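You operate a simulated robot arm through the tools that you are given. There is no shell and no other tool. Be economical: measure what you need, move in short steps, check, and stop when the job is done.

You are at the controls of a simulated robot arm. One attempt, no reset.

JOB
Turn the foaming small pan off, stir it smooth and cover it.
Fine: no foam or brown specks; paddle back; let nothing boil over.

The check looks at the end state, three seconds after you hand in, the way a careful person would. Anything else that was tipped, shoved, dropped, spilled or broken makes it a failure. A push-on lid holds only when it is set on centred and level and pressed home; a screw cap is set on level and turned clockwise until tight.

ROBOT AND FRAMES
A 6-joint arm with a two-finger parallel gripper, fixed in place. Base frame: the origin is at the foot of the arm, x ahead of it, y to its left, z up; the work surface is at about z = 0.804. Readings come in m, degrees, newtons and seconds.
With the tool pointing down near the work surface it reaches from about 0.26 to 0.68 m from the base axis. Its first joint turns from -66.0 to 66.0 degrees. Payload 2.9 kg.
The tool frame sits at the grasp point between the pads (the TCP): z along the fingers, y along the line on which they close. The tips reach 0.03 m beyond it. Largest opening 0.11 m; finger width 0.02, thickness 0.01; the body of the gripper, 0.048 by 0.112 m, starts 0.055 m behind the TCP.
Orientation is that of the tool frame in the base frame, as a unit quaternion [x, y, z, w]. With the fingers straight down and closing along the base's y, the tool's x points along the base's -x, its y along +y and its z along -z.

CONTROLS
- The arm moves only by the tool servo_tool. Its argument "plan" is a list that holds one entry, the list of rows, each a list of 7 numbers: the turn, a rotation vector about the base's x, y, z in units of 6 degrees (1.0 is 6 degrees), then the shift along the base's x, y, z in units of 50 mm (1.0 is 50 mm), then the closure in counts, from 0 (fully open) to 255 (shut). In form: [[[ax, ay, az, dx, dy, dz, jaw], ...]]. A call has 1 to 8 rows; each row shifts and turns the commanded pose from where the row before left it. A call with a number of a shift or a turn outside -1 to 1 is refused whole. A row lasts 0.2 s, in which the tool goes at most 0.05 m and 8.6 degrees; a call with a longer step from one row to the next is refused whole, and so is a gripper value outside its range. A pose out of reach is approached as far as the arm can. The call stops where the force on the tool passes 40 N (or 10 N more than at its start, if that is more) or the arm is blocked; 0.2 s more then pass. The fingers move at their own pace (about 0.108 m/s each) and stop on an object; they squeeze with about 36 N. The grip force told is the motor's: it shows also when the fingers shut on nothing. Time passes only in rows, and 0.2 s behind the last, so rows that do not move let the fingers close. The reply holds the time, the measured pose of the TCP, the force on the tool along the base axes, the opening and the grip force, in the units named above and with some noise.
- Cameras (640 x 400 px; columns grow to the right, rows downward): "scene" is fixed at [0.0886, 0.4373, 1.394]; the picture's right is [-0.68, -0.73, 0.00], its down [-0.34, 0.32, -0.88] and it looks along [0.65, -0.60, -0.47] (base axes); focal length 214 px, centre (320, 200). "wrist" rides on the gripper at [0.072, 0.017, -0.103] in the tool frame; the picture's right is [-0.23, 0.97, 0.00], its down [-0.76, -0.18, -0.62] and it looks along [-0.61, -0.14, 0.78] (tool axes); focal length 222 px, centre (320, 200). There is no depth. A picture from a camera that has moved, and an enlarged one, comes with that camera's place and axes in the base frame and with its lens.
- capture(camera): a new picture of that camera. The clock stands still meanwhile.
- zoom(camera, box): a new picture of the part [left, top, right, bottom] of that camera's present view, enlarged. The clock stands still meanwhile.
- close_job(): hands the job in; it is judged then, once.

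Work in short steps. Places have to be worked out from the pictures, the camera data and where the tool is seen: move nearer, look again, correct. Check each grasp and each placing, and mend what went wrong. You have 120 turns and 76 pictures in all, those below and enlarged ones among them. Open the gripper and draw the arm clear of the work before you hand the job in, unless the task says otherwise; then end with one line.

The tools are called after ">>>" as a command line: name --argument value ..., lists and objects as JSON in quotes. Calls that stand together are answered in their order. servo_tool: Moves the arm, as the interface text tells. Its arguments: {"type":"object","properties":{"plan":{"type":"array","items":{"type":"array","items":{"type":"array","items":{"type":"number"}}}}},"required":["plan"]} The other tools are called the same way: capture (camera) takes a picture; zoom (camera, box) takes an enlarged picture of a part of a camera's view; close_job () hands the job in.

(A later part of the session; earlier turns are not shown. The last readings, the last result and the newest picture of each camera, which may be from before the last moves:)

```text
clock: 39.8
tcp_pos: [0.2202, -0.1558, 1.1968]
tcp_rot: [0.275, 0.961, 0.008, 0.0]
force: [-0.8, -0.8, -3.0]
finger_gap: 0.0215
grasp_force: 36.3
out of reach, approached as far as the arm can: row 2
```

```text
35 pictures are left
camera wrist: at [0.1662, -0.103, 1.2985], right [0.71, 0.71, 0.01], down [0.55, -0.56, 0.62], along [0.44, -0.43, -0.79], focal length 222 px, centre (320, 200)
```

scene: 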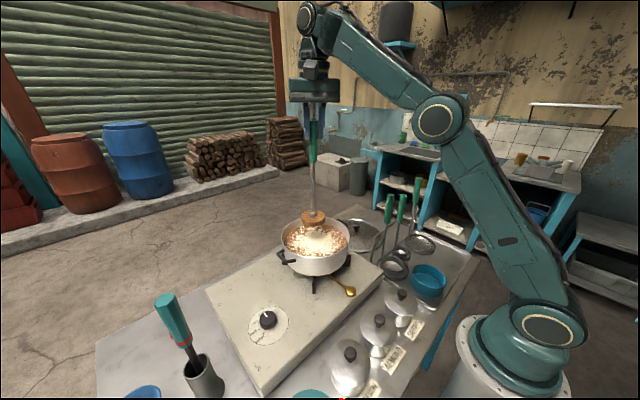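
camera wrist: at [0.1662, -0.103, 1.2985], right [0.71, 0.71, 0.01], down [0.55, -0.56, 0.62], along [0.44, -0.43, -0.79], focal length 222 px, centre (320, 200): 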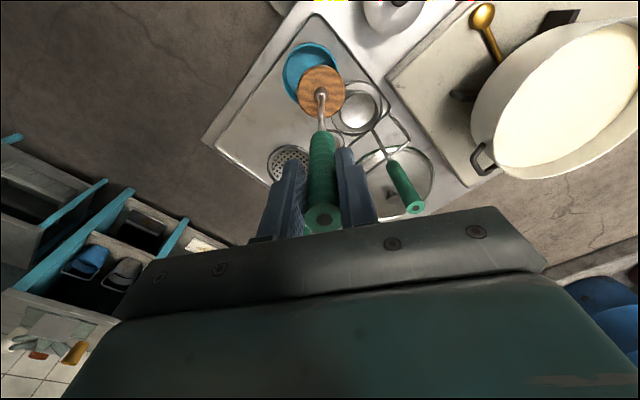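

I align over the bowl at the original grasp coordinates and go down partway.

>>> servo_tool --plan '[[[0, 0, 0, -0.25, -0.06, -0.1, 255], [0, 0, 0, 0, 0, -0.3, 255], [0, 0, 0, 0, 0, 0, 255]]]'

>>> capture --camera "wrist"

>>> zoom --camera "scene" --box '[380, 220, 480, 310]'

```text
clock: 40.6
tcp_pos: [0.2065, -0.157, 1.1749]
tcp_rot: [0.276, 0.961, 0.008, 0.001]
force: [-0.3, 0.1, -1.7]
finger_gap: 0.0214
grasp_force: 35.8
```

```text
34 pictures are left
camera wrist: at [0.1539, -0.1048, 1.2778], right [0.71, 0.71, 0.01], down [0.55, -0.56, 0.62], along [0.44, -0.43, -0.79], focal length 222 px, centre (320, 200)
```

wrist: 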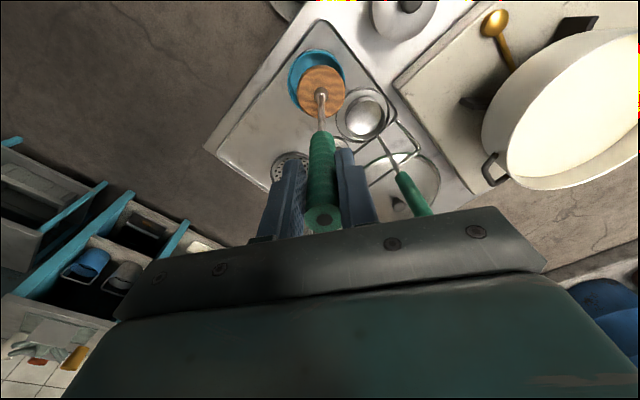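

```text
4.44 times, centred on (430, 265) of scene
camera zoom: at [0.0887, 0.4373, 1.394], right [-0.68, -0.73, 0.0], down [-0.34, 0.32, -0.88], along [0.65, -0.6, -0.47], focal length 953 px, centre (-169, -89)
```

zoom: 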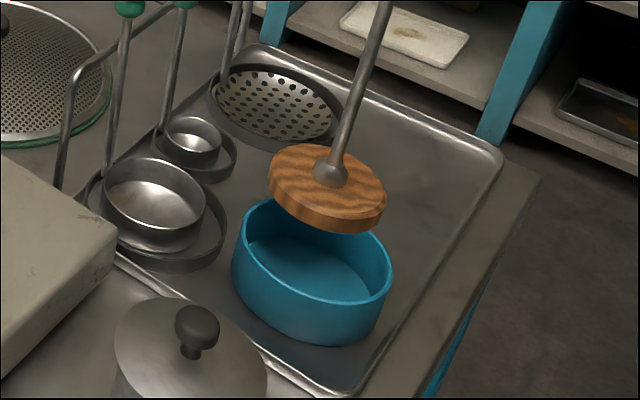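

Aligned; I lower into the bowl, ending at the original height.

>>> servo_tool --plan '[[[0, 0, 0, 0.01, -0.02, -0.4, 255], [0, 0, 0, 0, 0, -0.4, 255], [0, 0, 0, 0, 0, -0.4, 255], [0, 0, 0, 0, 0, -0.3, 255], [0, 0, 0, 0, 0, -0.2, 255], [0, 0, 0, 0, 0, -0.08, 255], [0, 0, 0, 0, 0, 0, 255]]]'

>>> capture --camera "wrist"

>>> zoom --camera "scene" --box '[380, 170, 500, 310]'

```text
clock: 42.2
tcp_pos: [0.2071, -0.1593, 1.0863]
tcp_rot: [0.276, 0.961, 0.006, 0.0]
force: [-0.8, 1.0, -3.6]
finger_gap: 0.0217
grasp_force: 36.3
```

```text
32 pictures are left
camera wrist: at [0.1536, -0.1067, 1.1897], right [0.71, 0.71, 0.01], down [0.55, -0.56, 0.62], along [0.44, -0.43, -0.79], focal length 222 px, centre (320, 200)
```

wrist: 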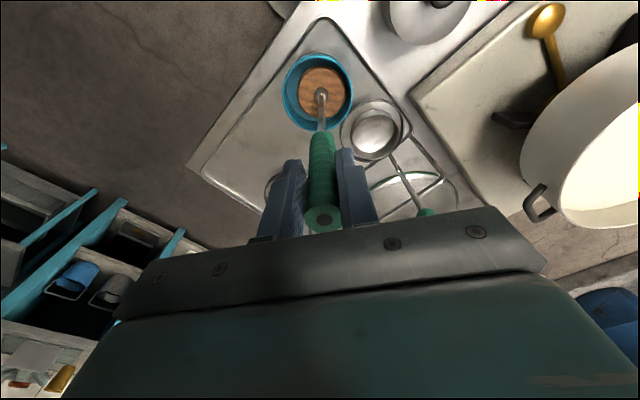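

```text
2.86 times, centred on (440, 240) of scene
camera zoom: at [0.0887, 0.4373, 1.394], right [-0.68, -0.73, 0.0], down [-0.34, 0.32, -0.88], along [0.65, -0.6, -0.47], focal length 613 px, centre (-23, 86)
```

zoom: 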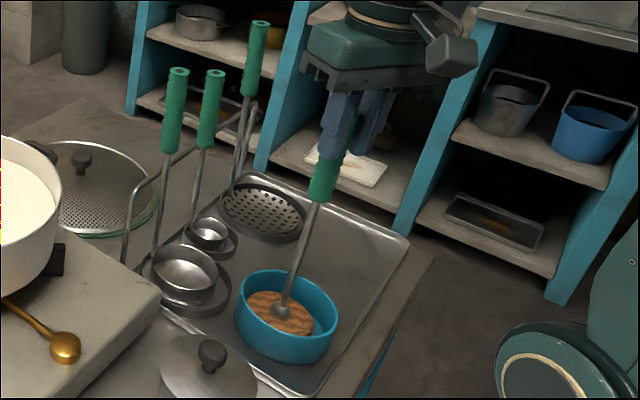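

It's back in the bowl but not yet resting; I lower a few mm until it touches.

>>> servo_tool --plan '[[[0, 0, 0, 0, 0, -0.04, 255], [0, 0, 0, 0, 0, 0, 255]]]'

```text
clock: 42.8
tcp_pos: [0.2081, -0.1588, 1.0839]
tcp_rot: [0.276, 0.961, 0.007, 0.0]
force: [0.4, 0.5, -2.4]
finger_gap: 0.0213
grasp_force: 36.0
```

>>> servo_tool --plan '[[[0, 0, 0, 0, 0, -0.04, 255], [0, 0, 0, 0, 0, -0.04, 255], [0, 0, 0, 0, 0, 0, 255]]]'

```text
clock: 43.6
tcp_pos: [0.2082, -0.1604, 1.0821]
tcp_rot: [0.276, 0.961, 0.007, 0.003]
force: [0.6, 2.8, 28.5]
finger_gap: 0.0214
grasp_force: 35.5
```

Contact now (28 N). I relax by 2 mm, then open gently.

>>> servo_tool --plan '[[[0, 0, 0, 0, 0, 0.03, 255], [0, 0, 0, 0, 0, 0, 255]]]'

>>> servo_tool --plan '[[[0, 0, 0, 0, 0, 0, 190], [0, 0, 0, 0, 0, 0, 150], [0, 0, 0, 0, 0, 0, 0], [0, 0, 0, 0, 0, 0, 0], [0, 0, 0, 0, 0, 0, 0]]]'

>>> capture --camera "wrist"

>>> zoom --camera "scene" --box '[380, 170, 500, 310]'

```text
clock: 44.2
tcp_pos: [0.2071, -0.1589, 1.0815]
tcp_rot: [0.275, 0.961, 0.007, -0.001]
force: [3.8, -1.5, 5.0]
finger_gap: 0.0212
grasp_force: 35.7
```

```text
clock: 45.4
tcp_pos: [0.2079, -0.1592, 1.0824]
tcp_rot: [0.276, 0.961, 0.007, 0.0]
force: [0.4, -0.2, 0.1]
finger_gap: 0.1099
grasp_force: 0.0
```

```text
30 pictures are left
camera wrist: at [0.154, -0.1068, 1.1849], right [0.71, 0.71, 0.01], down [0.55, -0.56, 0.62], along [0.44, -0.43, -0.79], focal length 222 px, centre (320, 200)
```

wrist: 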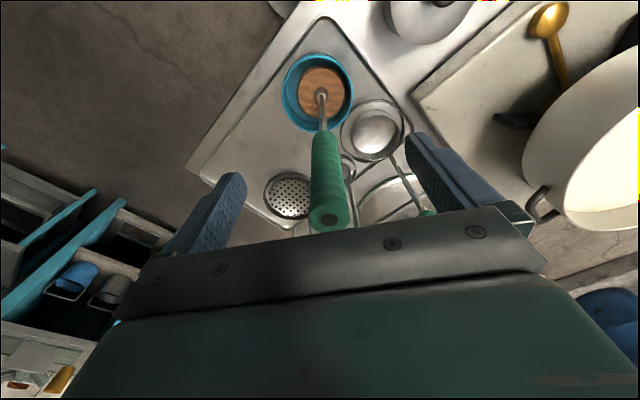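

```text
2.86 times, centred on (440, 240) of scene
camera zoom: at [0.0886, 0.4373, 1.394], right [-0.68, -0.73, 0.0], down [-0.34, 0.32, -0.88], along [0.65, -0.6, -0.47], focal length 613 px, centre (-23, 86)
```

zoom: 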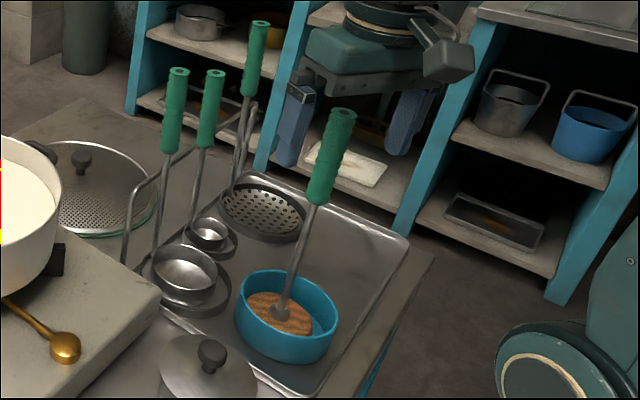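

Paddle stands in its bowl as before. I go straight up, then across to view the perforated lid behind.

>>> servo_tool --plan '[[[0, 0, 0, 0, 0, 0.7, 0], [0, 0, 0, 0, 0, 0.9, 0], [0, 0, 0, 0.3, 0.1, 0.9, 0], [0, 0, 0, 0.6, 0.2, 0.5, 0], [0, 0, 0, 0.8, 0.3, 0, 0], [0, 0, 0, 0.8, 0.3, 0, 0], [0, 0, 0, 0.8, 0.3, 0, 0], [0, 0, 0, 0.8, 0.3, 0, 0]]]'

>>> capture --camera "wrist"

>>> zoom --camera "scene" --box '[330, 180, 490, 310]'

```text
clock: 47.2
tcp_pos: [0.4149, -0.082, 1.2327]
tcp_rot: [0.276, 0.961, 0.006, 0.002]
force: [0.3, 0.3, -0.4]
finger_gap: 0.1098
grasp_force: 0.1
```

```text
28 pictures are left
camera wrist: at [0.3603, -0.0288, 1.3358], right [0.71, 0.71, 0.01], down [0.55, -0.56, 0.62], along [0.44, -0.43, -0.78], focal length 222 px, centre (320, 200)
```

wrist: 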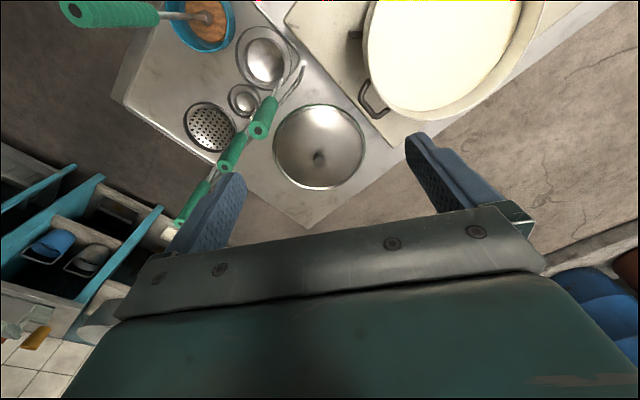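

```text
3.08 times, centred on (410, 245) of scene
camera zoom: at [0.0886, 0.4373, 1.394], right [-0.68, -0.73, 0.0], down [-0.34, 0.32, -0.88], along [0.65, -0.6, -0.47], focal length 660 px, centre (43, 62)
```

zoom: 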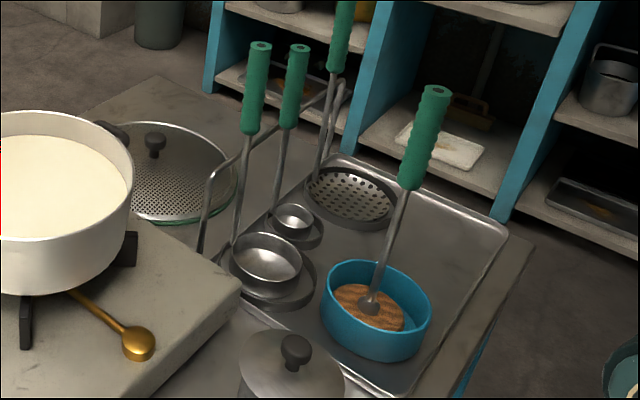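

The perforated lid is about 0.23 m wide (matches the pan); knob ≈ (0.534,-0.192,0.87). Ladle tops are ≈1.085 near x=0.375, so I descend in stages and check the forearm clearance.

>>> servo_tool --plan '[[[0, 0, 0, 0.6, -0.55, 0, 0], [0, 0, 0, 0.6, -0.55, 0, 0], [0, 0, 0, 0.6, -0.55, -0.4, 0], [0, 0, 0, 0.58, -0.55, -0.5, 0], [0, 0, 0, 0, 0, -0.9, 0], [0, 0, 0, 0, 0, -0.9, 0], [0, 0, 0, 0, 0, -0.9, 0]]]'

>>> capture --camera "wrist"

>>> capture --camera "scene"

```text
clock: 48.8
tcp_pos: [0.5471, -0.2026, 1.0648]
tcp_rot: [0.275, 0.962, 0.007, -0.001]
force: [-0.9, -0.1, 0.0]
finger_gap: 0.1099
grasp_force: 0.1
out of reach, approached as far as the arm can: row 1, 6, 7
```

```text
26 pictures are left
camera wrist: at [0.4945, -0.1505, 1.1682], right [0.71, 0.71, 0.01], down [0.55, -0.56, 0.62], along [0.44, -0.43, -0.79], focal length 222 px, centre (320, 200)
```

wrist: 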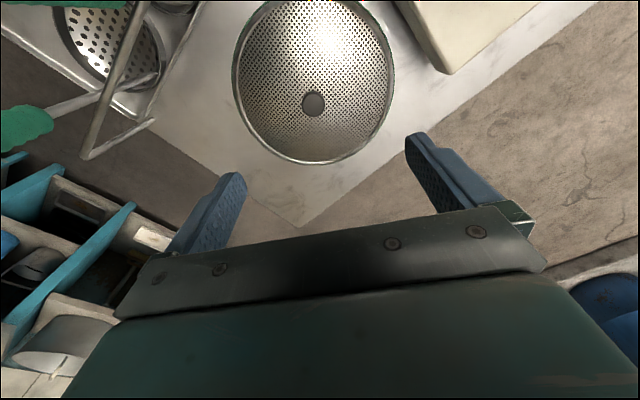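

```text
25 pictures are left
```

scene: 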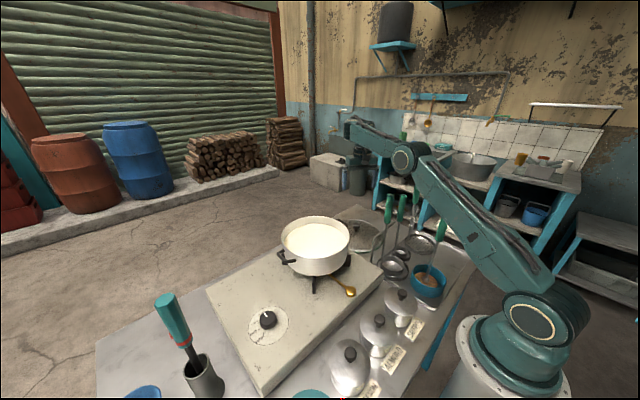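

TCP is already near the knob axis. Wrist is clear; I descend to z≈0.95 and recheck.

>>> servo_tool --plan '[[[0, 0, 0, 0, 0, -0.6, 0], [0, 0, 0, 0, 0, -0.6, 0], [0, 0, 0, 0, 0, -0.6, 0], [0, 0, 0, 0, 0, -0.4, 0]]]'

>>> capture --camera "wrist"

>>> zoom --camera "scene" --box '[300, 100, 460, 280]'

```text
clock: 49.8
tcp_pos: [0.5824, -0.2152, 0.9695]
tcp_rot: [0.275, 0.961, 0.007, -0.001]
force: [-0.4, -0.1, 0.5]
finger_gap: 0.11
grasp_force: 0.1
out of reach, approached as far as the arm can: row 1, 2, 3, 4
```

```text
24 pictures are left
camera wrist: at [0.5289, -0.1621, 1.0723], right [0.71, 0.71, 0.01], down [0.55, -0.56, 0.62], along [0.44, -0.43, -0.79], focal length 222 px, centre (320, 200)
```

wrist: 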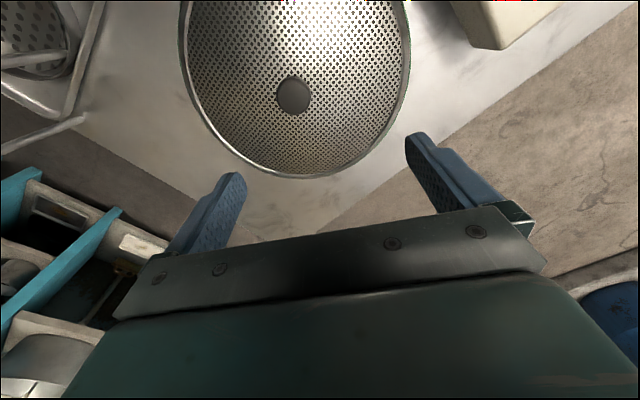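

```text
2.22 times, centred on (380, 190) of scene
camera zoom: at [0.0887, 0.4373, 1.394], right [-0.68, -0.73, 0.0], down [-0.34, 0.32, -0.88], along [0.65, -0.6, -0.47], focal length 477 px, centre (187, 222)
```

zoom: 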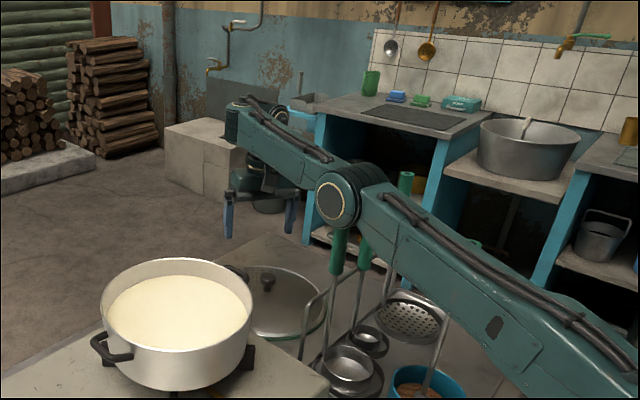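

The arm drifts outward with "out of reach" and its elbow hangs over the ladles — wrong posture. I back up and inward before anything touches, then look at the arm.

>>> servo_tool --plan '[[[0, 0, 0, -0.2, 0.1, 0.8, 0], [0, 0, 0, -0.3, 0.1, 0.8, 0], [0, 0, 0, -0.3, 0.2, 0.8, 0], [0, 0, 0, -0.4, 0.3, 0.8, 0], [0, 0, 0, -0.4, 0.4, 0.8, 0], [0, 0, 0, -0.4, 0.5, 0.5, 0], [0, 0, 0, -0.4, 0.5, 0, 0]]]'

>>> capture --camera "scene"

```text
clock: 51.4
tcp_pos: [0.4623, -0.1112, 1.1957]
tcp_rot: [0.276, 0.961, 0.008, 0.0]
force: [-0.6, 0.5, -0.3]
finger_gap: 0.11
grasp_force: 0.1
```

```text
22 pictures are left
```

scene: 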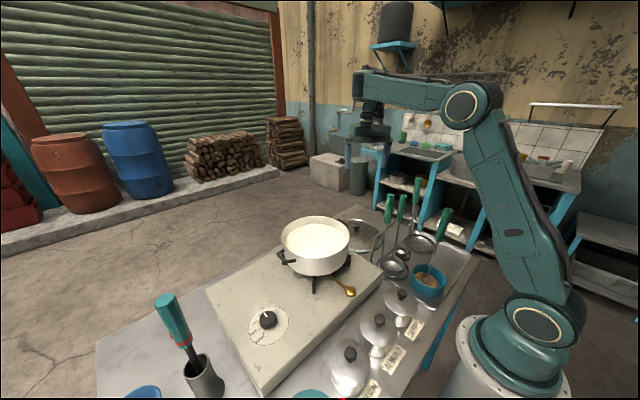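

Posture is now normal (elbow up). I retry with small steps: lateral move first at this height, watching for flags.

>>> servo_tool --plan '[[[0, 0, 0.5, 0.35, -0.4, 0, 0], [0, 0, 0.5, 0.35, -0.4, 0, 0], [0, 0, 0.5, 0.35, -0.4, 0, 0], [0, 0, 0.5, 0.35, -0.4, 0, 0]]]'

>>> servo_tool --plan '[[[0, 0, 0, 0, 0, -0.5, 0], [0, 0, 0, 0, 0, -0.5, 0]]]'

```text
clock: 52.4
tcp_pos: [0.5335, -0.1916, 1.1951]
tcp_rot: [0.174, 0.985, 0.007, 0.0]
force: [-0.1, -0.5, 0.1]
finger_gap: 0.1098
grasp_force: 0.0
```

```text
clock: 53.0
tcp_pos: [0.5338, -0.1912, 1.1452]
tcp_rot: [0.173, 0.985, 0.007, -0.001]
force: [-0.8, -0.7, 0.3]
finger_gap: 0.11
grasp_force: 0.1
```

No flags this time. I continue down in small steps.

>>> servo_tool --plan '[[[0, 0, 0, 0, 0, -0.5, 0], [0, 0, 0, 0, 0, -0.5, 0], [0, 0, 0, 0, 0, -0.5, 0]]]'

>>> capture --camera "scene"

>>> capture --camera "wrist"

```text
clock: 53.8
tcp_pos: [0.5427, -0.1949, 1.0764]
tcp_rot: [0.174, 0.985, 0.007, -0.001]
force: [0.1, 0.9, -0.1]
finger_gap: 0.1099
grasp_force: 0.0
out of reach, approached as far as the arm can: row 3
```

```text
21 pictures are left
```

scene: 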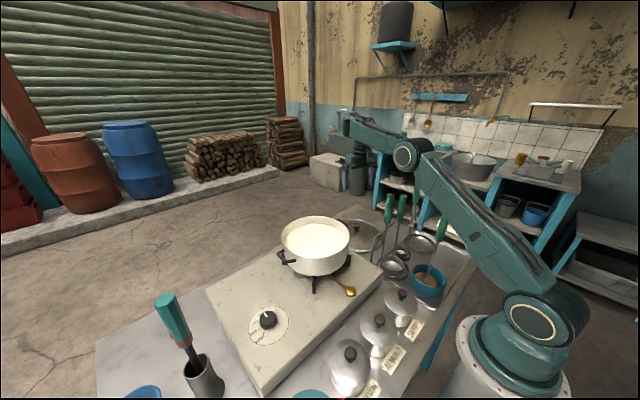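

```text
20 pictures are left
camera wrist: at [0.4807, -0.1533, 1.1796], right [0.55, 0.84, 0.01], down [0.66, -0.44, 0.62], along [0.52, -0.33, -0.79], focal length 222 px, centre (320, 200)
```

wrist: 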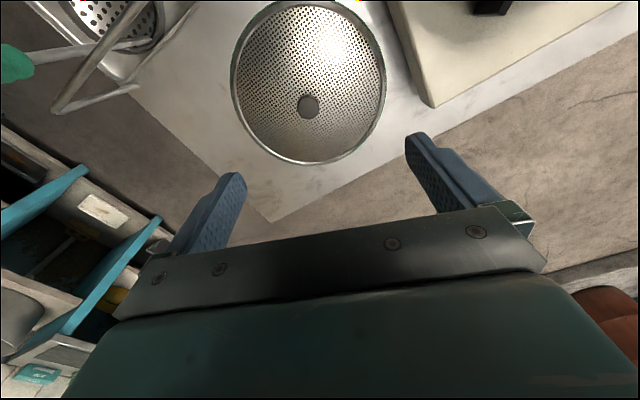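

Descent stops again near z 1.08 — a wrist angle limit, it seems. I test a small tilt (tips toward base) from the reachable height and try descending.

>>> servo_tool --plan '[[[0, 0, 0, -0.18, 0.07, 0.8, 0], [0, 0, 0, 0, 0, 0.6, 0]]]'

>>> servo_tool --plan '[[[0.34, 0.94, 0, 0, 0, 0, 0], [0.34, 0.94, 0, 0, 0, 0, 0]]]'

>>> servo_tool --plan '[[[0, 0, 0, 0, 0, -0.6, 0], [0, 0, 0, 0, 0, -0.6, 0], [0, 0, 0, 0, 0, -0.6, 0]]]'

```text
clock: 54.4
tcp_pos: [0.5326, -0.1906, 1.1466]
tcp_rot: [0.176, 0.984, 0.008, -0.001]
force: [0.1, -0.4, -0.9]
finger_gap: 0.11
grasp_force: 0.1
```

```text
clock: 55.0
tcp_pos: [0.5337, -0.1915, 1.1468]
tcp_rot: [0.174, 0.979, 0.025, -0.103]
force: [-0.4, 0.1, 0.1]
finger_gap: 0.1099
grasp_force: 0.1
```

```text
clock: 55.8
tcp_pos: [0.5325, -0.1916, 1.0546]
tcp_rot: [0.174, 0.979, 0.026, -0.104]
force: [-0.2, -0.2, -0.6]
finger_gap: 0.1098
grasp_force: 0.0
```

The inward tilt helps. I continue down with the 12° tilt.

>>> servo_tool --plan '[[[0, 0, 0, 0, 0, -0.6, 0], [0, 0, 0, 0, 0, -0.5, 0]]]'

>>> zoom --camera "scene" --box '[300, 100, 460, 280]'

```text
clock: 56.4
tcp_pos: [0.5339, -0.1924, 0.9998]
tcp_rot: [0.173, 0.979, 0.026, -0.104]
force: [1.1, 1.1, -1.0]
finger_gap: 0.1103
grasp_force: 0.1
```

```text
2.22 times, centred on (380, 190) of scene
camera zoom: at [0.0886, 0.4373, 1.394], right [-0.68, -0.73, 0.0], down [-0.34, 0.32, -0.88], along [0.65, -0.6, -0.47], focal length 477 px, centre (187, 222)
```

zoom: 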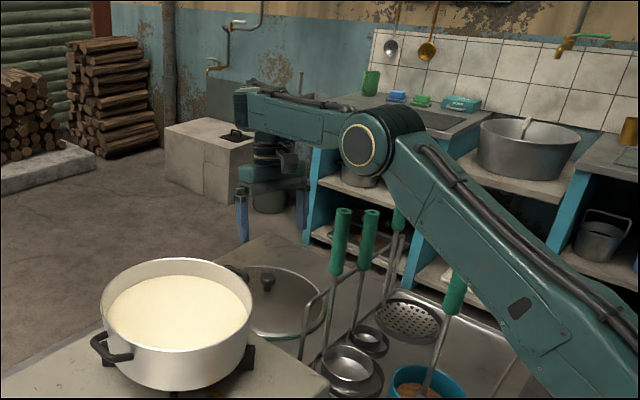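

Elbow is well above the ladles now. I check the knob location and continue.

>>> servo_tool --plan '[[[0, 0, 0, 0, 0, -0.5, 0], [0, 0, 0, 0, 0, -0.5, 0]]]'

>>> capture --camera "wrist"

```text
clock: 57.0
tcp_pos: [0.5357, -0.1898, 0.9526]
tcp_rot: [0.173, 0.979, 0.025, -0.105]
force: [0.3, 0.0, -0.3]
finger_gap: 0.11
grasp_force: 0.1
```

```text
18 pictures are left
camera wrist: at [0.4954, -0.1584, 1.0685], right [0.54, 0.84, -0.04], down [0.76, -0.47, 0.44], along [0.35, -0.27, -0.9], focal length 222 px, centre (320, 200)
```

wrist: 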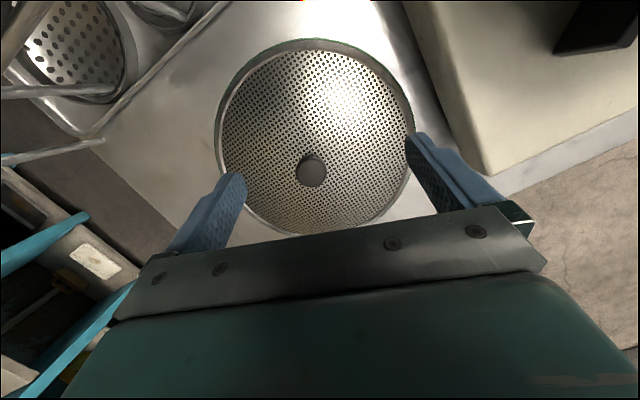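

Three wrist views agree: knob ≈ (0.543,-0.207,0.87). I shift there and descend to 0.90.

>>> servo_tool --plan '[[[0, 0, 0, 0.08, -0.17, -0.3, 0], [0, 0, 0, 0.08, -0.17, -0.3, 0], [0, 0, 0, 0, 0, -0.4, 0]]]'

>>> capture --camera "wrist"

>>> zoom --camera "scene" --box '[310, 130, 430, 270]'

```text
clock: 57.8
tcp_pos: [0.5431, -0.2079, 0.9038]
tcp_rot: [0.173, 0.979, 0.025, -0.104]
force: [-0.3, -0.5, -0.6]
finger_gap: 0.1099
grasp_force: 0.0
```

```text
17 pictures are left
camera wrist: at [0.5025, -0.1752, 1.0187], right [0.54, 0.84, -0.04], down [0.76, -0.47, 0.44], along [0.36, -0.27, -0.9], focal length 222 px, centre (320, 200)
```

wrist: 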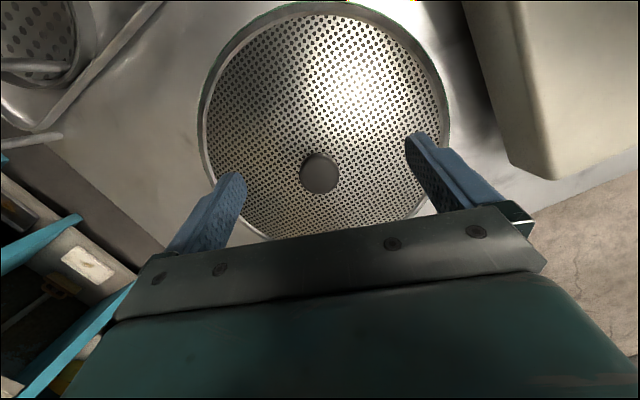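

```text
2.86 times, centred on (370, 200) of scene
camera zoom: at [0.0887, 0.4373, 1.394], right [-0.68, -0.73, 0.0], down [-0.34, 0.32, -0.88], along [0.65, -0.6, -0.47], focal length 613 px, centre (177, 200)
```

zoom: 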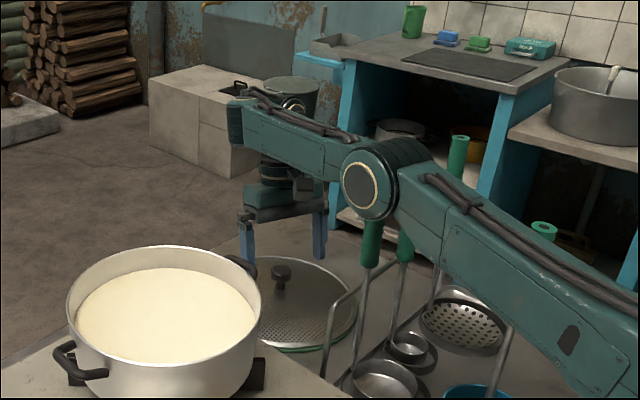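

The elbow again sags close to the ladle handles. I rise, add another 12° of inward tilt (which lifts the elbow), then come back down.

>>> servo_tool --plan '[[[0, 0, 0, 0, 0, 0.9, 0], [0, 0, 0, 0, 0, 0.9, 0], [0.34, 0.94, 0, 0, 0, 0, 0], [0.34, 0.94, 0, 0, 0, 0, 0], [0, 0, 0, 0, 0, -0.6, 0], [0, 0, 0, 0, 0, -0.6, 0]]]'

>>> zoom --camera "scene" --box '[310, 130, 430, 270]'

```text
clock: 59.2
tcp_pos: [0.5461, -0.2074, 0.9327]
tcp_rot: [0.171, 0.963, 0.041, -0.205]
force: [0.6, 0.6, -0.2]
finger_gap: 0.1101
grasp_force: 0.1
out of reach, approached as far as the arm can: row 3
```

```text
2.86 times, centred on (370, 200) of scene
camera zoom: at [0.0887, 0.4373, 1.394], right [-0.68, -0.73, 0.0], down [-0.34, 0.32, -0.88], along [0.65, -0.6, -0.47], focal length 613 px, centre (177, 200)
```

zoom: 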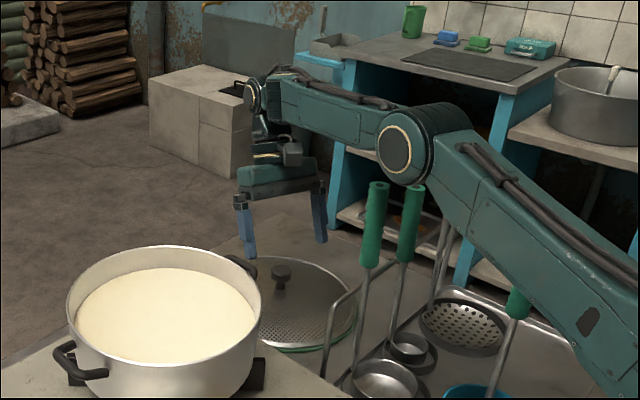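

Elbow rose and the ladles are untouched. I add another 10° of tilt here and look from the wrist before the final descent.

>>> servo_tool --plan '[[[0.3, 0.8, 0, 0, 0, 0, 0], [0.3, 0.8, 0, 0, 0, 0, 0]]]'

>>> capture --camera "wrist"

>>> zoom --camera "scene" --box '[310, 130, 430, 270]'

```text
clock: 59.7
tcp_pos: [0.5496, -0.2068, 0.9477]
tcp_rot: [0.17, 0.959, 0.046, -0.224]
force: [4.7, 0.9, -30.8]
finger_gap: 0.1101
grasp_force: 0.0
out of reach, approached as far as the arm can: row 2
stopped in row 2: the force on the tool passed its limit (the readings are from after the stop); the commanded pose is now the measured one
```

```text
14 pictures are left
camera wrist: at [0.5372, -0.1856, 1.073], right [0.53, 0.84, -0.09], down [0.84, -0.5, 0.22], along [0.14, -0.19, -0.97], focal length 222 px, centre (320, 200)
```

wrist: 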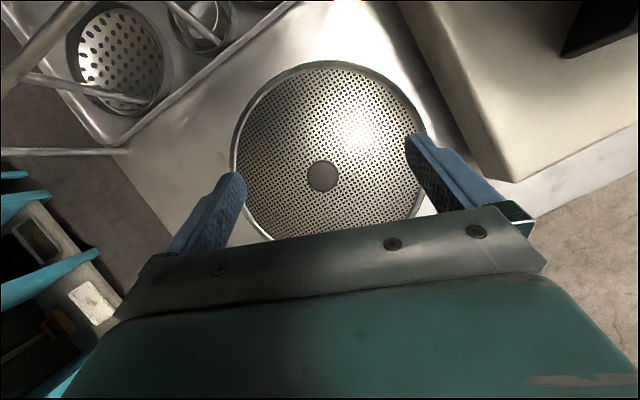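

```text
2.86 times, centred on (370, 200) of scene
camera zoom: at [0.0882, 0.4375, 1.394], right [-0.68, -0.73, 0.0], down [-0.34, 0.32, -0.88], along [0.65, -0.6, -0.47], focal length 613 px, centre (177, 200)
```

zoom: 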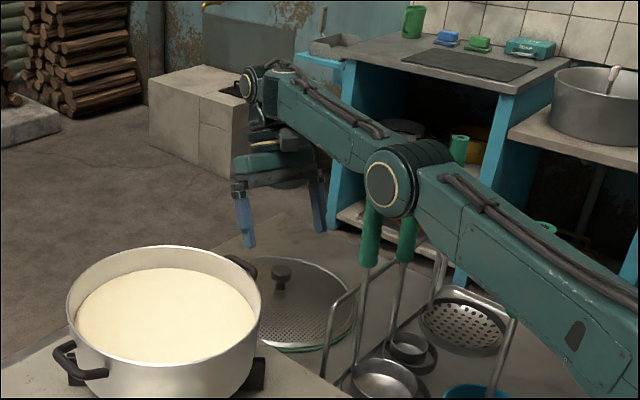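

Too much tilt is the limit on the other side (~26°). The ladles are still untouched. I go back to 24°, shift to the knob (0.547,-0.210) and descend gently.

>>> servo_tool --plan '[[[-0.14, -0.38, 0, 0, 0, 0.3, 0], [0, 0, 0, -0.05, -0.06, 0, 0], [0, 0, 0, 0, 0, -0.4, 0], [0, 0, 0, 0, 0, -0.4, 0], [0, 0, 0, 0, 0, -0.3, 0]]]'

>>> capture --camera "wrist"

>>> zoom --camera "scene" --box '[310, 130, 430, 270]'

```text
clock: 60.9
tcp_pos: [0.5455, -0.2106, 0.906]
tcp_rot: [0.171, 0.962, 0.043, -0.209]
force: [0.0, 0.1, 0.4]
finger_gap: 0.1102
grasp_force: 0.0
```

```text
12 pictures are left
camera wrist: at [0.5296, -0.1873, 1.0296], right [0.53, 0.84, -0.08], down [0.83, -0.5, 0.25], along [0.17, -0.2, -0.97], focal length 222 px, centre (320, 200)
```

wrist: 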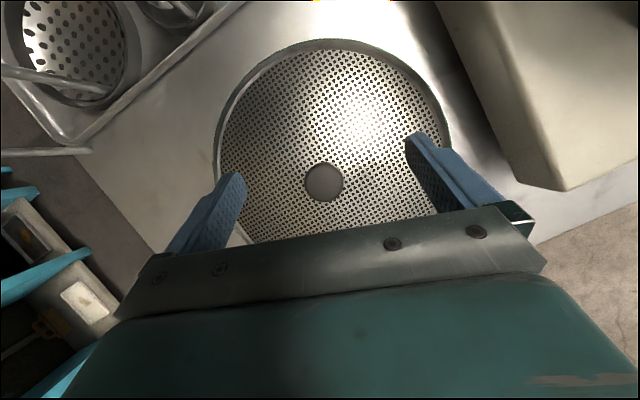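

```text
2.86 times, centred on (370, 200) of scene
camera zoom: at [0.0887, 0.4373, 1.394], right [-0.68, -0.73, 0.0], down [-0.34, 0.32, -0.88], along [0.65, -0.6, -0.47], focal length 613 px, centre (177, 200)
```

zoom: 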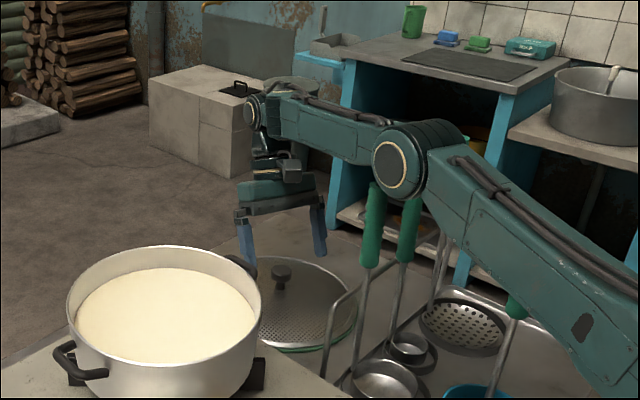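

Handles clear. Knob centre ≈ (0.547,-0.210); with the tilt I aim the pad ends at it: small outward shift and 24 mm down, then close.

>>> servo_tool --plan '[[[0, 0, 0, 0.07, -0.02, -0.16, 0], [0, 0, 0, 0.07, -0.02, -0.16, 0], [0, 0, 0, 0, 0, -0.16, 0], [0, 0, 0, 0, 0, 0, 0]]]'

>>> servo_tool --plan '[[[0, 0, 0, 0, 0, 0, 130], [0, 0, 0, 0, 0, 0, 200], [0, 0, 0, 0, 0, 0, 255], [0, 0, 0, 0, 0, 0, 255], [0, 0, 0, 0, 0, 0, 255]]]'

>>> capture --camera "wrist"

```text
clock: 61.9
tcp_pos: [0.5583, -0.2142, 0.9033]
tcp_rot: [0.172, 0.966, 0.04, -0.19]
force: [-0.3, -0.6, -0.4]
finger_gap: 0.11
grasp_force: 0.0
```

```text
clock: 63.1
tcp_pos: [0.5582, -0.2144, 0.9034]
tcp_rot: [0.171, 0.966, 0.04, -0.19]
force: [0.0, 0.1, 0.9]
finger_gap: 0.0
grasp_force: 35.6
```

```text
10 pictures are left
camera wrist: at [0.5368, -0.1891, 1.0261], right [0.53, 0.84, -0.08], down [0.82, -0.5, 0.28], along [0.2, -0.21, -0.96], focal length 222 px, centre (320, 200)
```

wrist: 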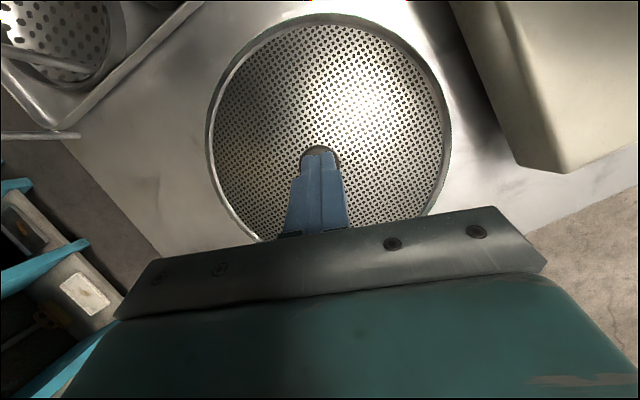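

The arm stalled at z=0.903 and closed above the knob — possibly the elbow is being held. I open, raise 50 mm, and check the ladles.

>>> servo_tool --plan '[[[0, 0, 0, 0, 0, 0.3, 255], [0, 0, 0, 0, 0, 0.7, 0], [0, 0, 0, 0, 0, 0.7, 0], [0, 0, 0, 0, 0, 0, 0]]]'

>>> zoom --camera "scene" --box '[310, 130, 430, 270]'

```text
clock: 64.1
tcp_pos: [0.5519, -0.2128, 0.9669]
tcp_rot: [0.17, 0.962, 0.043, -0.208]
force: [3.1, -0.1, -26.9]
finger_gap: 0.11
grasp_force: 0.1
```

```text
2.86 times, centred on (370, 200) of scene
camera zoom: at [0.0886, 0.4373, 1.394], right [-0.68, -0.73, 0.0], down [-0.34, 0.32, -0.88], along [0.65, -0.6, -0.47], focal length 613 px, centre (177, 200)
```

zoom: 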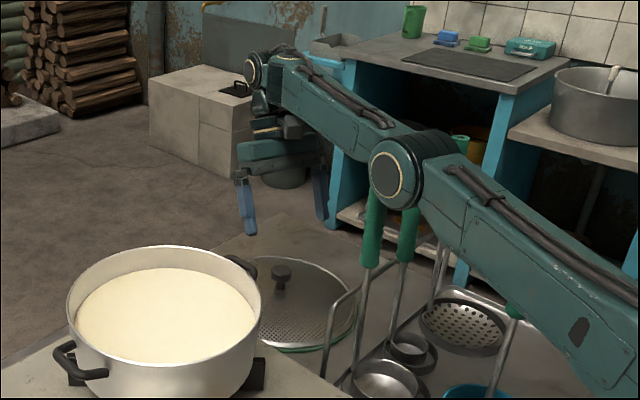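

Ladles still undisturbed. The inward tilt stretches the arm, so it's the wrong remedy; I go up, level the tool, and try a different wrist yaw instead.

>>> servo_tool --plan '[[[0, 0, 0, 0, 0, 0.8, 0], [-0.34, -0.94, 0, 0, 0, 0.8, 0], [-0.34, -0.94, 0, 0, 0, 0.8, 0], [-0.34, -0.94, 0, 0, 0, 0.8, 0], [-0.34, -0.94, 0, 0, 0, 0.4, 0]]]'

>>> servo_tool --plan '[[[0, 0, -1, 0, 0, 0, 0], [0, 0, -1, 0, 0, 0, 0], [0, 0, -1, 0, 0, 0, 0], [0, 0, -1, 0, 0, 0, 0], [0, 0, -1, 0, 0, 0, 0], [0, 0, -1, 0, 0, 0, 0], [0, 0, -1, 0, 0, 0, 0], [0, 0, -1, 0, 0, 0, 0]]]'

>>> servo_tool --plan '[[[0, 0, -1, 0, 0, -0.4, 0], [0, 0, -1, 0, 0, -0.4, 0], [0, 0, 0, 0, 0, -0.4, 0]]]'

```text
clock: 64.3
tcp_pos: [0.5543, -0.2136, 0.9687]
tcp_rot: [0.172, 0.963, 0.042, -0.202]
force: [3.4, -0.8, -16.4]
finger_gap: 0.11
grasp_force: 0.0
out of reach, approached as far as the arm can: row 1
stopped in row 1: the force on the tool passed its limit (the readings are from after the stop); the commanded pose is now the measured one
```

```text
clock: 66.1
tcp_pos: [0.5537, -0.2134, 0.9703]
tcp_rot: [0.549, 0.809, 0.121, -0.168]
force: [-0.5, 0.9, 0.0]
finger_gap: 0.11
grasp_force: 0.1
```

```text
clock: 66.9
tcp_pos: [0.5606, -0.2159, 0.9408]
tcp_rot: [0.628, 0.754, 0.146, -0.128]
force: [-0.2, 0.4, 0.2]
finger_gap: 0.1101
grasp_force: 0.1
```

The stop carried over: tool is still tilted 22°, but yaw is now about −80° and forces are zero. I raise and level it now.

>>> servo_tool --plan '[[[0, 0, 0, 0, 0, 0.5, 0], [-0.34, -0.94, 0, 0, 0, 0.5, 0], [-0.34, -0.94, 0, -0.1, 0.04, 0.5, 0], [-0.34, -0.94, 0, -0.1, 0.04, 0.5, 0], [-0.25, -0.68, 0, -0.1, 0.04, 0.5, 0]]]'

```text
clock: 68.1
tcp_pos: [0.5899, -0.2365, 1.048]
tcp_rot: [0.603, 0.772, 0.201, 0.026]
force: [0.9, 0.8, -1.3]
finger_gap: 0.1101
grasp_force: 0.0
out of reach, approached as far as the arm can: row 2, 3, 4, 5
```

The tilt direction had turned with the yaw. The tool axis now leans (+0.28,+0.28); I level it about axis (−0.7,0.71) while coming inward and up.

>>> servo_tool --plan '[[[-0.7, 0.71, 0, -0.3, 0.2, 0.3, 0], [-0.7, 0.71, 0, -0.3, 0.2, 0.4, 0], [-0.7, 0.71, 0, -0.2, 0.1, 0.5, 0], [-0.63, 0.64, 0, 0, 0, 0.5, 0]]]'

```text
clock: 69.1
tcp_pos: [0.5554, -0.2172, 1.1266]
tcp_rot: [0.617, 0.787, 0.014, 0.0]
force: [0.5, 0.1, -0.6]
finger_gap: 0.1098
grasp_force: 0.0
out of reach, approached as far as the arm can: row 1, 4
```

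Level now (yaw −76°) at z 1.127. I test straight descent with this yaw.

>>> servo_tool --plan '[[[0, 0, 0, -0.1, 0.08, -0.4, 0], [0, 0, 0, -0.08, 0.06, -0.4, 0], [0, 0, 0, 0, 0, -0.4, 0], [0, 0, 0, 0, 0, -0.4, 0]]]'

```text
clock: 70.1
tcp_pos: [0.5522, -0.2105, 1.0524]
tcp_rot: [0.615, 0.789, 0.0, -0.002]
force: [0.6, -1.1, -0.6]
finger_gap: 0.11
grasp_force: 0.0
out of reach, approached as far as the arm can: row 4
```

The pattern: the descent is blocked by a boundary on a fixed reach radius that I can only cross closer in. So I go back in to (0.47,−0.11), descend there, then move outward low to the lid.

>>> servo_tool --plan '[[[0, 0, 0, -0.2, 0.2, 0.9, 0], [0, 0, 0, -0.4, 0.5, 0.7, 0], [0, 0, 0, -0.4, 0.5, 0.6, 0], [0, 0, 0, -0.4, 0.5, 0.4, 0], [0, 0, 0, -0.4, 0.3, 0, 0]]]'

>>> servo_tool --plan '[[[0, 0, 0, 0, 0, -0.6, 0], [0, 0, 0, 0.1, -0.1, -0.6, 0], [0, 0, 0, 0.1, -0.1, -0.6, 0], [0, 0, 0, 0.1, -0.1, -0.6, 0]]]'

```text
clock: 71.3
tcp_pos: [0.4645, -0.1121, 1.1855]
tcp_rot: [0.616, 0.788, -0.001, -0.002]
force: [-0.1, 0.0, -0.4]
finger_gap: 0.1099
grasp_force: 0.2
out of reach, approached as far as the arm can: row 5
```

```text
clock: 72.3
tcp_pos: [0.5317, -0.1402, 1.1181]
tcp_rot: [0.616, 0.788, -0.001, -0.002]
force: [0.5, -0.2, 0.8]
finger_gap: 0.1099
grasp_force: 0.1
out of reach, approached as far as the arm can: row 1, 2, 3, 4
```

Still outside that boundary. The good posture came from the initial approach on the +y side, so I return to the start pose, repeat that approach, and then swing low around the base to the lid.

>>> servo_tool --plan '[[[0, 0, 0.975, 0, 0.2, 0.8, 0], [0, 0, 0.975, -0.37, 0.4, 0.7, 0], [0, 0, 0.975, -0.4, 0.4, 0.6, 0], [0, 0, 0.975, -0.4, 0.4, 0.6, 0], [0, 0, 0.975, -0.4, 0.4, 0.6, 0], [0, 0, 0.975, -0.4, 0.4, 0.6, 0], [0, 0, 0.975, -0.4, 0.4, 0.6, 0]]]'

>>> servo_tool --plan '[[[0, 0, 0.975, -0.4, 0.45, 0.3, 0], [0, 0, 0.975, -0.4, 0.45, 0.3, 0], [0, 0, 0.975, -0.4, 0.45, 0, 0], [0, 0, 0.975, -0.4, 0.45, 0, 0], [0, 0, 0.975, -0.4, 0.45, 0, 0], [0, 0, 0.975, -0.4, 0.45, 0, 0]]]'

```text
clock: 73.9
tcp_pos: [0.4123, -0.0113, 1.3448]
tcp_rot: [0.3, 0.954, 0.001, -0.001]
force: [-0.7, 0.5, 0.2]
finger_gap: 0.1101
grasp_force: 0.2
```

```text
clock: 75.3
tcp_pos: [0.291, 0.1231, 1.3729]
tcp_rot: [-0.001, 1.0, 0.0, 0.0]
force: [0.6, -0.5, 0.1]
finger_gap: 0.1099
grasp_force: 0.0
```

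Back at the start pose. I repeat the initial approach to the +y side.

>>> servo_tool --plan '[[[0, 0, 0.94, 0.26, 0.46, -0.8, 0], [0, 0, 0.94, 0.26, 0.46, -0.8, 0], [0, 0, 0.94, 0.26, 0.46, -0.8, 0], [0, 0, 0.94, 0.26, 0.46, -0.8, 0], [0, 0, 0.94, 0.26, 0.46, -0.8, 0], [0, 0, 0.94, 0.26, 0.46, -0.8, 0], [0, 0, 0.94, 0.26, 0.46, -0.7, 0], [0, 0, 0.94, 0.26, 0.46, -0.6, 0]]]'

>>> capture --camera "scene"

```text
clock: 77.1
tcp_pos: [0.3955, 0.311, 1.0686]
tcp_rot: [-0.385, 0.923, 0.001, 0.0]
force: [-0.2, -0.1, -0.4]
finger_gap: 0.1102
grasp_force: 0.1
```

```text
8 pictures are left
```

scene: 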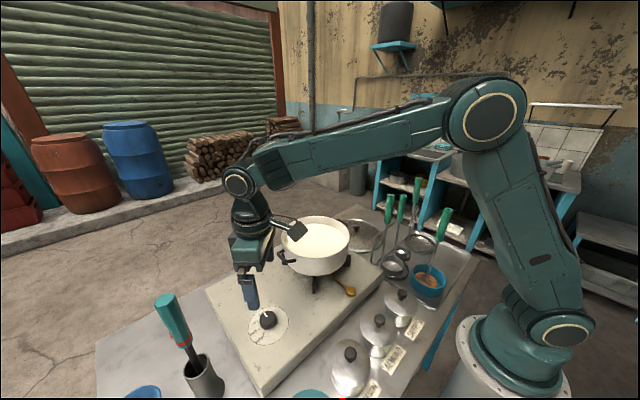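

Good posture (elbow high). Now I swing around the base at this radius and height, over the pan with 4 cm clearance, to the lid's bearing.

>>> servo_tool --plan '[[[0, 0, -0.82, 0.504, -0.704, 0.05, 0], [0, 0, -0.82, 0.446, -0.744, 0.05, 0], [0, 0, -0.82, 0.376, -0.778, 0, 0], [0, 0, -0.82, 0.31, -0.808, 0, 0], [0, 0, -0.82, 0.238, -0.834, 0, 0], [0, 0, -0.82, 0.166, -0.85, 0, 0]]]'

>>> servo_tool --plan '[[[0, 0, -0.82, 0.094, -0.86, 0, 0], [0, 0, -0.82, 0.018, -0.866, 0, 0], [0, 0, -0.82, -0.056, -0.864, 0, 0], [0, 0, -0.82, -0.132, -0.856, 0, 0]]]'

```text
clock: 78.5
tcp_pos: [0.4988, 0.0725, 1.0737]
tcp_rot: [-0.136, 0.991, 0.001, 0.0]
force: [-0.5, -1.1, 0.6]
finger_gap: 0.1099
grasp_force: 0.0
```

```text
clock: 79.5
tcp_pos: [0.4952, -0.0997, 1.0733]
tcp_rot: [0.036, 0.999, 0.0, 0.0]
force: [-1.1, -0.2, 0.2]
finger_gap: 0.11
grasp_force: 0.1
```

No flags. I move outward to the lid while descending slightly.

>>> servo_tool --plan '[[[0, 0, -0.5, 0.2, -0.6, -0.3, 0], [0, 0, -0.5, 0.28, -0.55, -0.5, 0], [0, 0, -0.5, 0.28, -0.55, -0.6, 0], [0, 0, -0.5, 0.28, -0.5, -0.6, 0]]]'

>>> capture --camera "wrist"

```text
clock: 80.5
tcp_pos: [0.548, -0.2116, 0.973]
tcp_rot: [0.14, 0.99, 0.0, 0.0]
force: [1.3, -0.2, -0.5]
finger_gap: 0.1102
grasp_force: 0.1
```

```text
7 pictures are left
camera wrist: at [0.4826, -0.173, 1.0765], right [0.49, 0.87, 0.0], down [0.68, -0.38, 0.62], along [0.54, -0.3, -0.78], focal length 222 px, centre (320, 200)
```

wrist: 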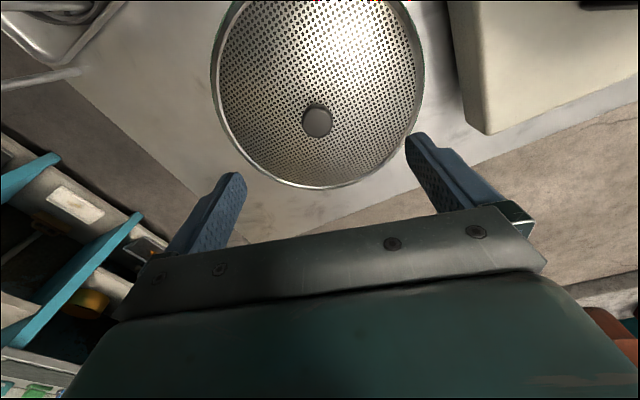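

Triangulating the knob from three views gives (0.5495,−0.2138), top z≈0.847 — lower than thought. I descend over it in steps.

>>> servo_tool --plan '[[[0, 0, 0, 0.03, -0.05, -0.6, 0], [0, 0, 0, 0, 0, -0.6, 0], [0, 0, 0, 0, 0, -0.5, 0], [0, 0, 0, 0, 0, -0.3, 0], [0, 0, 0, 0, 0, -0.16, 0], [0, 0, 0, 0, 0, 0, 0]]]'

>>> capture --camera "wrist"

```text
clock: 81.9
tcp_pos: [0.5485, -0.2125, 0.8655]
tcp_rot: [0.139, 0.99, 0.0, 0.0]
force: [-0.5, 1.0, -1.6]
finger_gap: 0.1097
grasp_force: 0.1
```

```text
6 pictures are left
camera wrist: at [0.4829, -0.1746, 0.967], right [0.49, 0.87, 0.0], down [0.68, -0.38, 0.62], along [0.54, -0.3, -0.78], focal length 222 px, centre (320, 200)
```

wrist: 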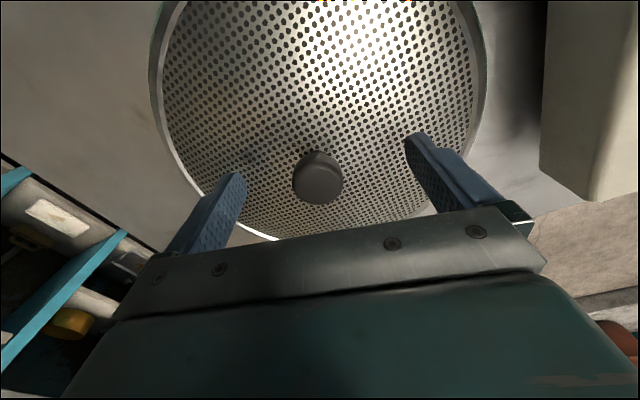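

Knob is centred; its top is ≈0.848. I go 5 mm lower and close.

>>> servo_tool --plan '[[[0, 0, 0, 0.02, -0.02, -0.1, 0], [0, 0, 0, 0, 0, 0, 150], [0, 0, 0, 0, 0, 0, 220], [0, 0, 0, 0, 0, 0, 255], [0, 0, 0, 0, 0, 0, 255]]]'

>>> servo_tool --plan '[[[0, 0, 0, 0, 0, 0.2, 255], [0, 0, 0, 0, 0, 0.4, 255], [0, 0, 0, 0, 0, 0.5, 255], [0, 0, 0, 0, 0, 0, 255]]]'

>>> zoom --camera "scene" --box '[250, 120, 450, 300]'

```text
clock: 83.1
tcp_pos: [0.5508, -0.2126, 0.8598]
tcp_rot: [0.138, 0.99, 0.001, 0.0]
force: [-0.8, -1.4, -0.1]
finger_gap: 0.0308
grasp_force: 36.1
```

```text
clock: 84.1
tcp_pos: [0.5496, -0.2131, 0.914]
tcp_rot: [0.139, 0.99, 0.0, 0.0]
force: [-0.2, 0.1, -1.4]
finger_gap: 0.0307
grasp_force: 36.0
```

```text
2.22 times, centred on (350, 210) of scene
camera zoom: at [0.0887, 0.4373, 1.394], right [-0.68, -0.73, 0.0], down [-0.34, 0.32, -0.88], along [0.65, -0.6, -0.47], focal length 477 px, centre (253, 178)
```

zoom: 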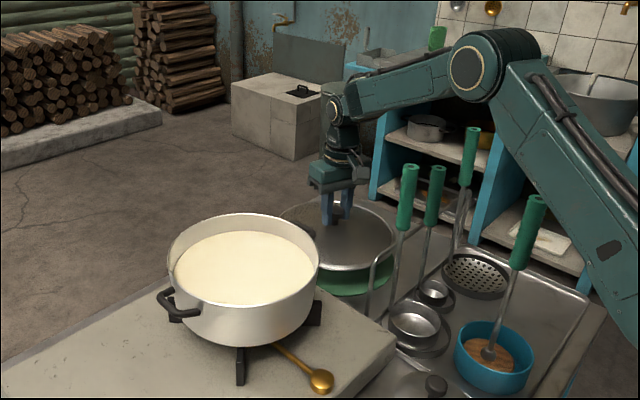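

Lid held level. I raise it while coming inward, staying clear of ladles and pan, up to z≈1.075.

>>> servo_tool --plan '[[[0, 0, 0, -0.1, 0.18, 0.76, 255], [0, 0, 0, -0.1, 0.18, 0.76, 255], [0, 0, 0, -0.15, 0.27, 0.5, 255], [0, 0, 0, -0.15, 0.27, 0.5, 255], [0, 0, 0, -0.05, 0.48, 0.35, 255], [0, 0, 0, -0.05, 0.48, 0.35, 255]]]'

```text
clock: 85.5
tcp_pos: [0.5191, -0.1212, 1.0761]
tcp_rot: [0.139, 0.99, -0.001, 0.0]
force: [-0.6, 0.2, -1.4]
finger_gap: 0.0306
grasp_force: 36.0
```

Clear. I carry the lid over the pan centre (≈0.479, 0.093).

>>> servo_tool --plan '[[[0, 0, 0, -0.1, 0.8, 0.1, 255], [0, 0, 0, -0.16, 0.88, 0.1, 255], [0, 0, 0, -0.18, 0.88, 0, 255], [0, 0, 0, -0.18, 0.88, 0, 255], [0, 0, 0, -0.18, 0.86, 0, 255], [0, 0, 0, 0, 0, -0.3, 255]]]'

>>> zoom --camera "scene" --box '[260, 170, 380, 290]'

>>> capture --camera "wrist"

```text
clock: 86.9
tcp_pos: [0.4789, 0.0957, 1.0712]
tcp_rot: [0.14, 0.99, -0.001, -0.001]
force: [0.7, 0.4, -1.8]
finger_gap: 0.0306
grasp_force: 36.2
```

```text
3.33 times, centred on (320, 230) of scene
camera zoom: at [0.0886, 0.4373, 1.394], right [-0.68, -0.73, 0.0], down [-0.34, 0.32, -0.88], along [0.65, -0.6, -0.47], focal length 715 px, centre (320, 100)
```

zoom: 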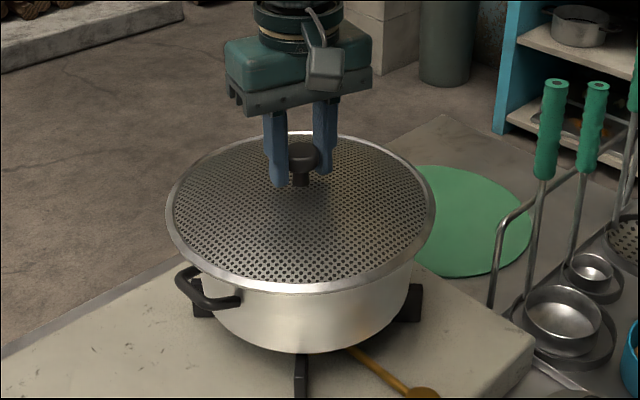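

```text
3 pictures are left
camera wrist: at [0.4131, 0.1324, 1.1745], right [0.49, 0.87, 0.0], down [0.68, -0.38, 0.62], along [0.54, -0.3, -0.78], focal length 222 px, centre (320, 200)
```

wrist: 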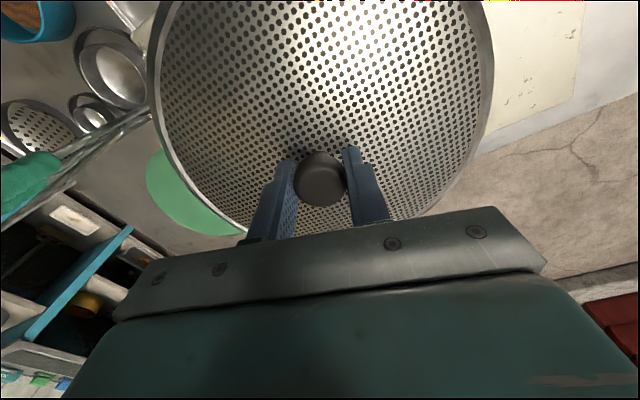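

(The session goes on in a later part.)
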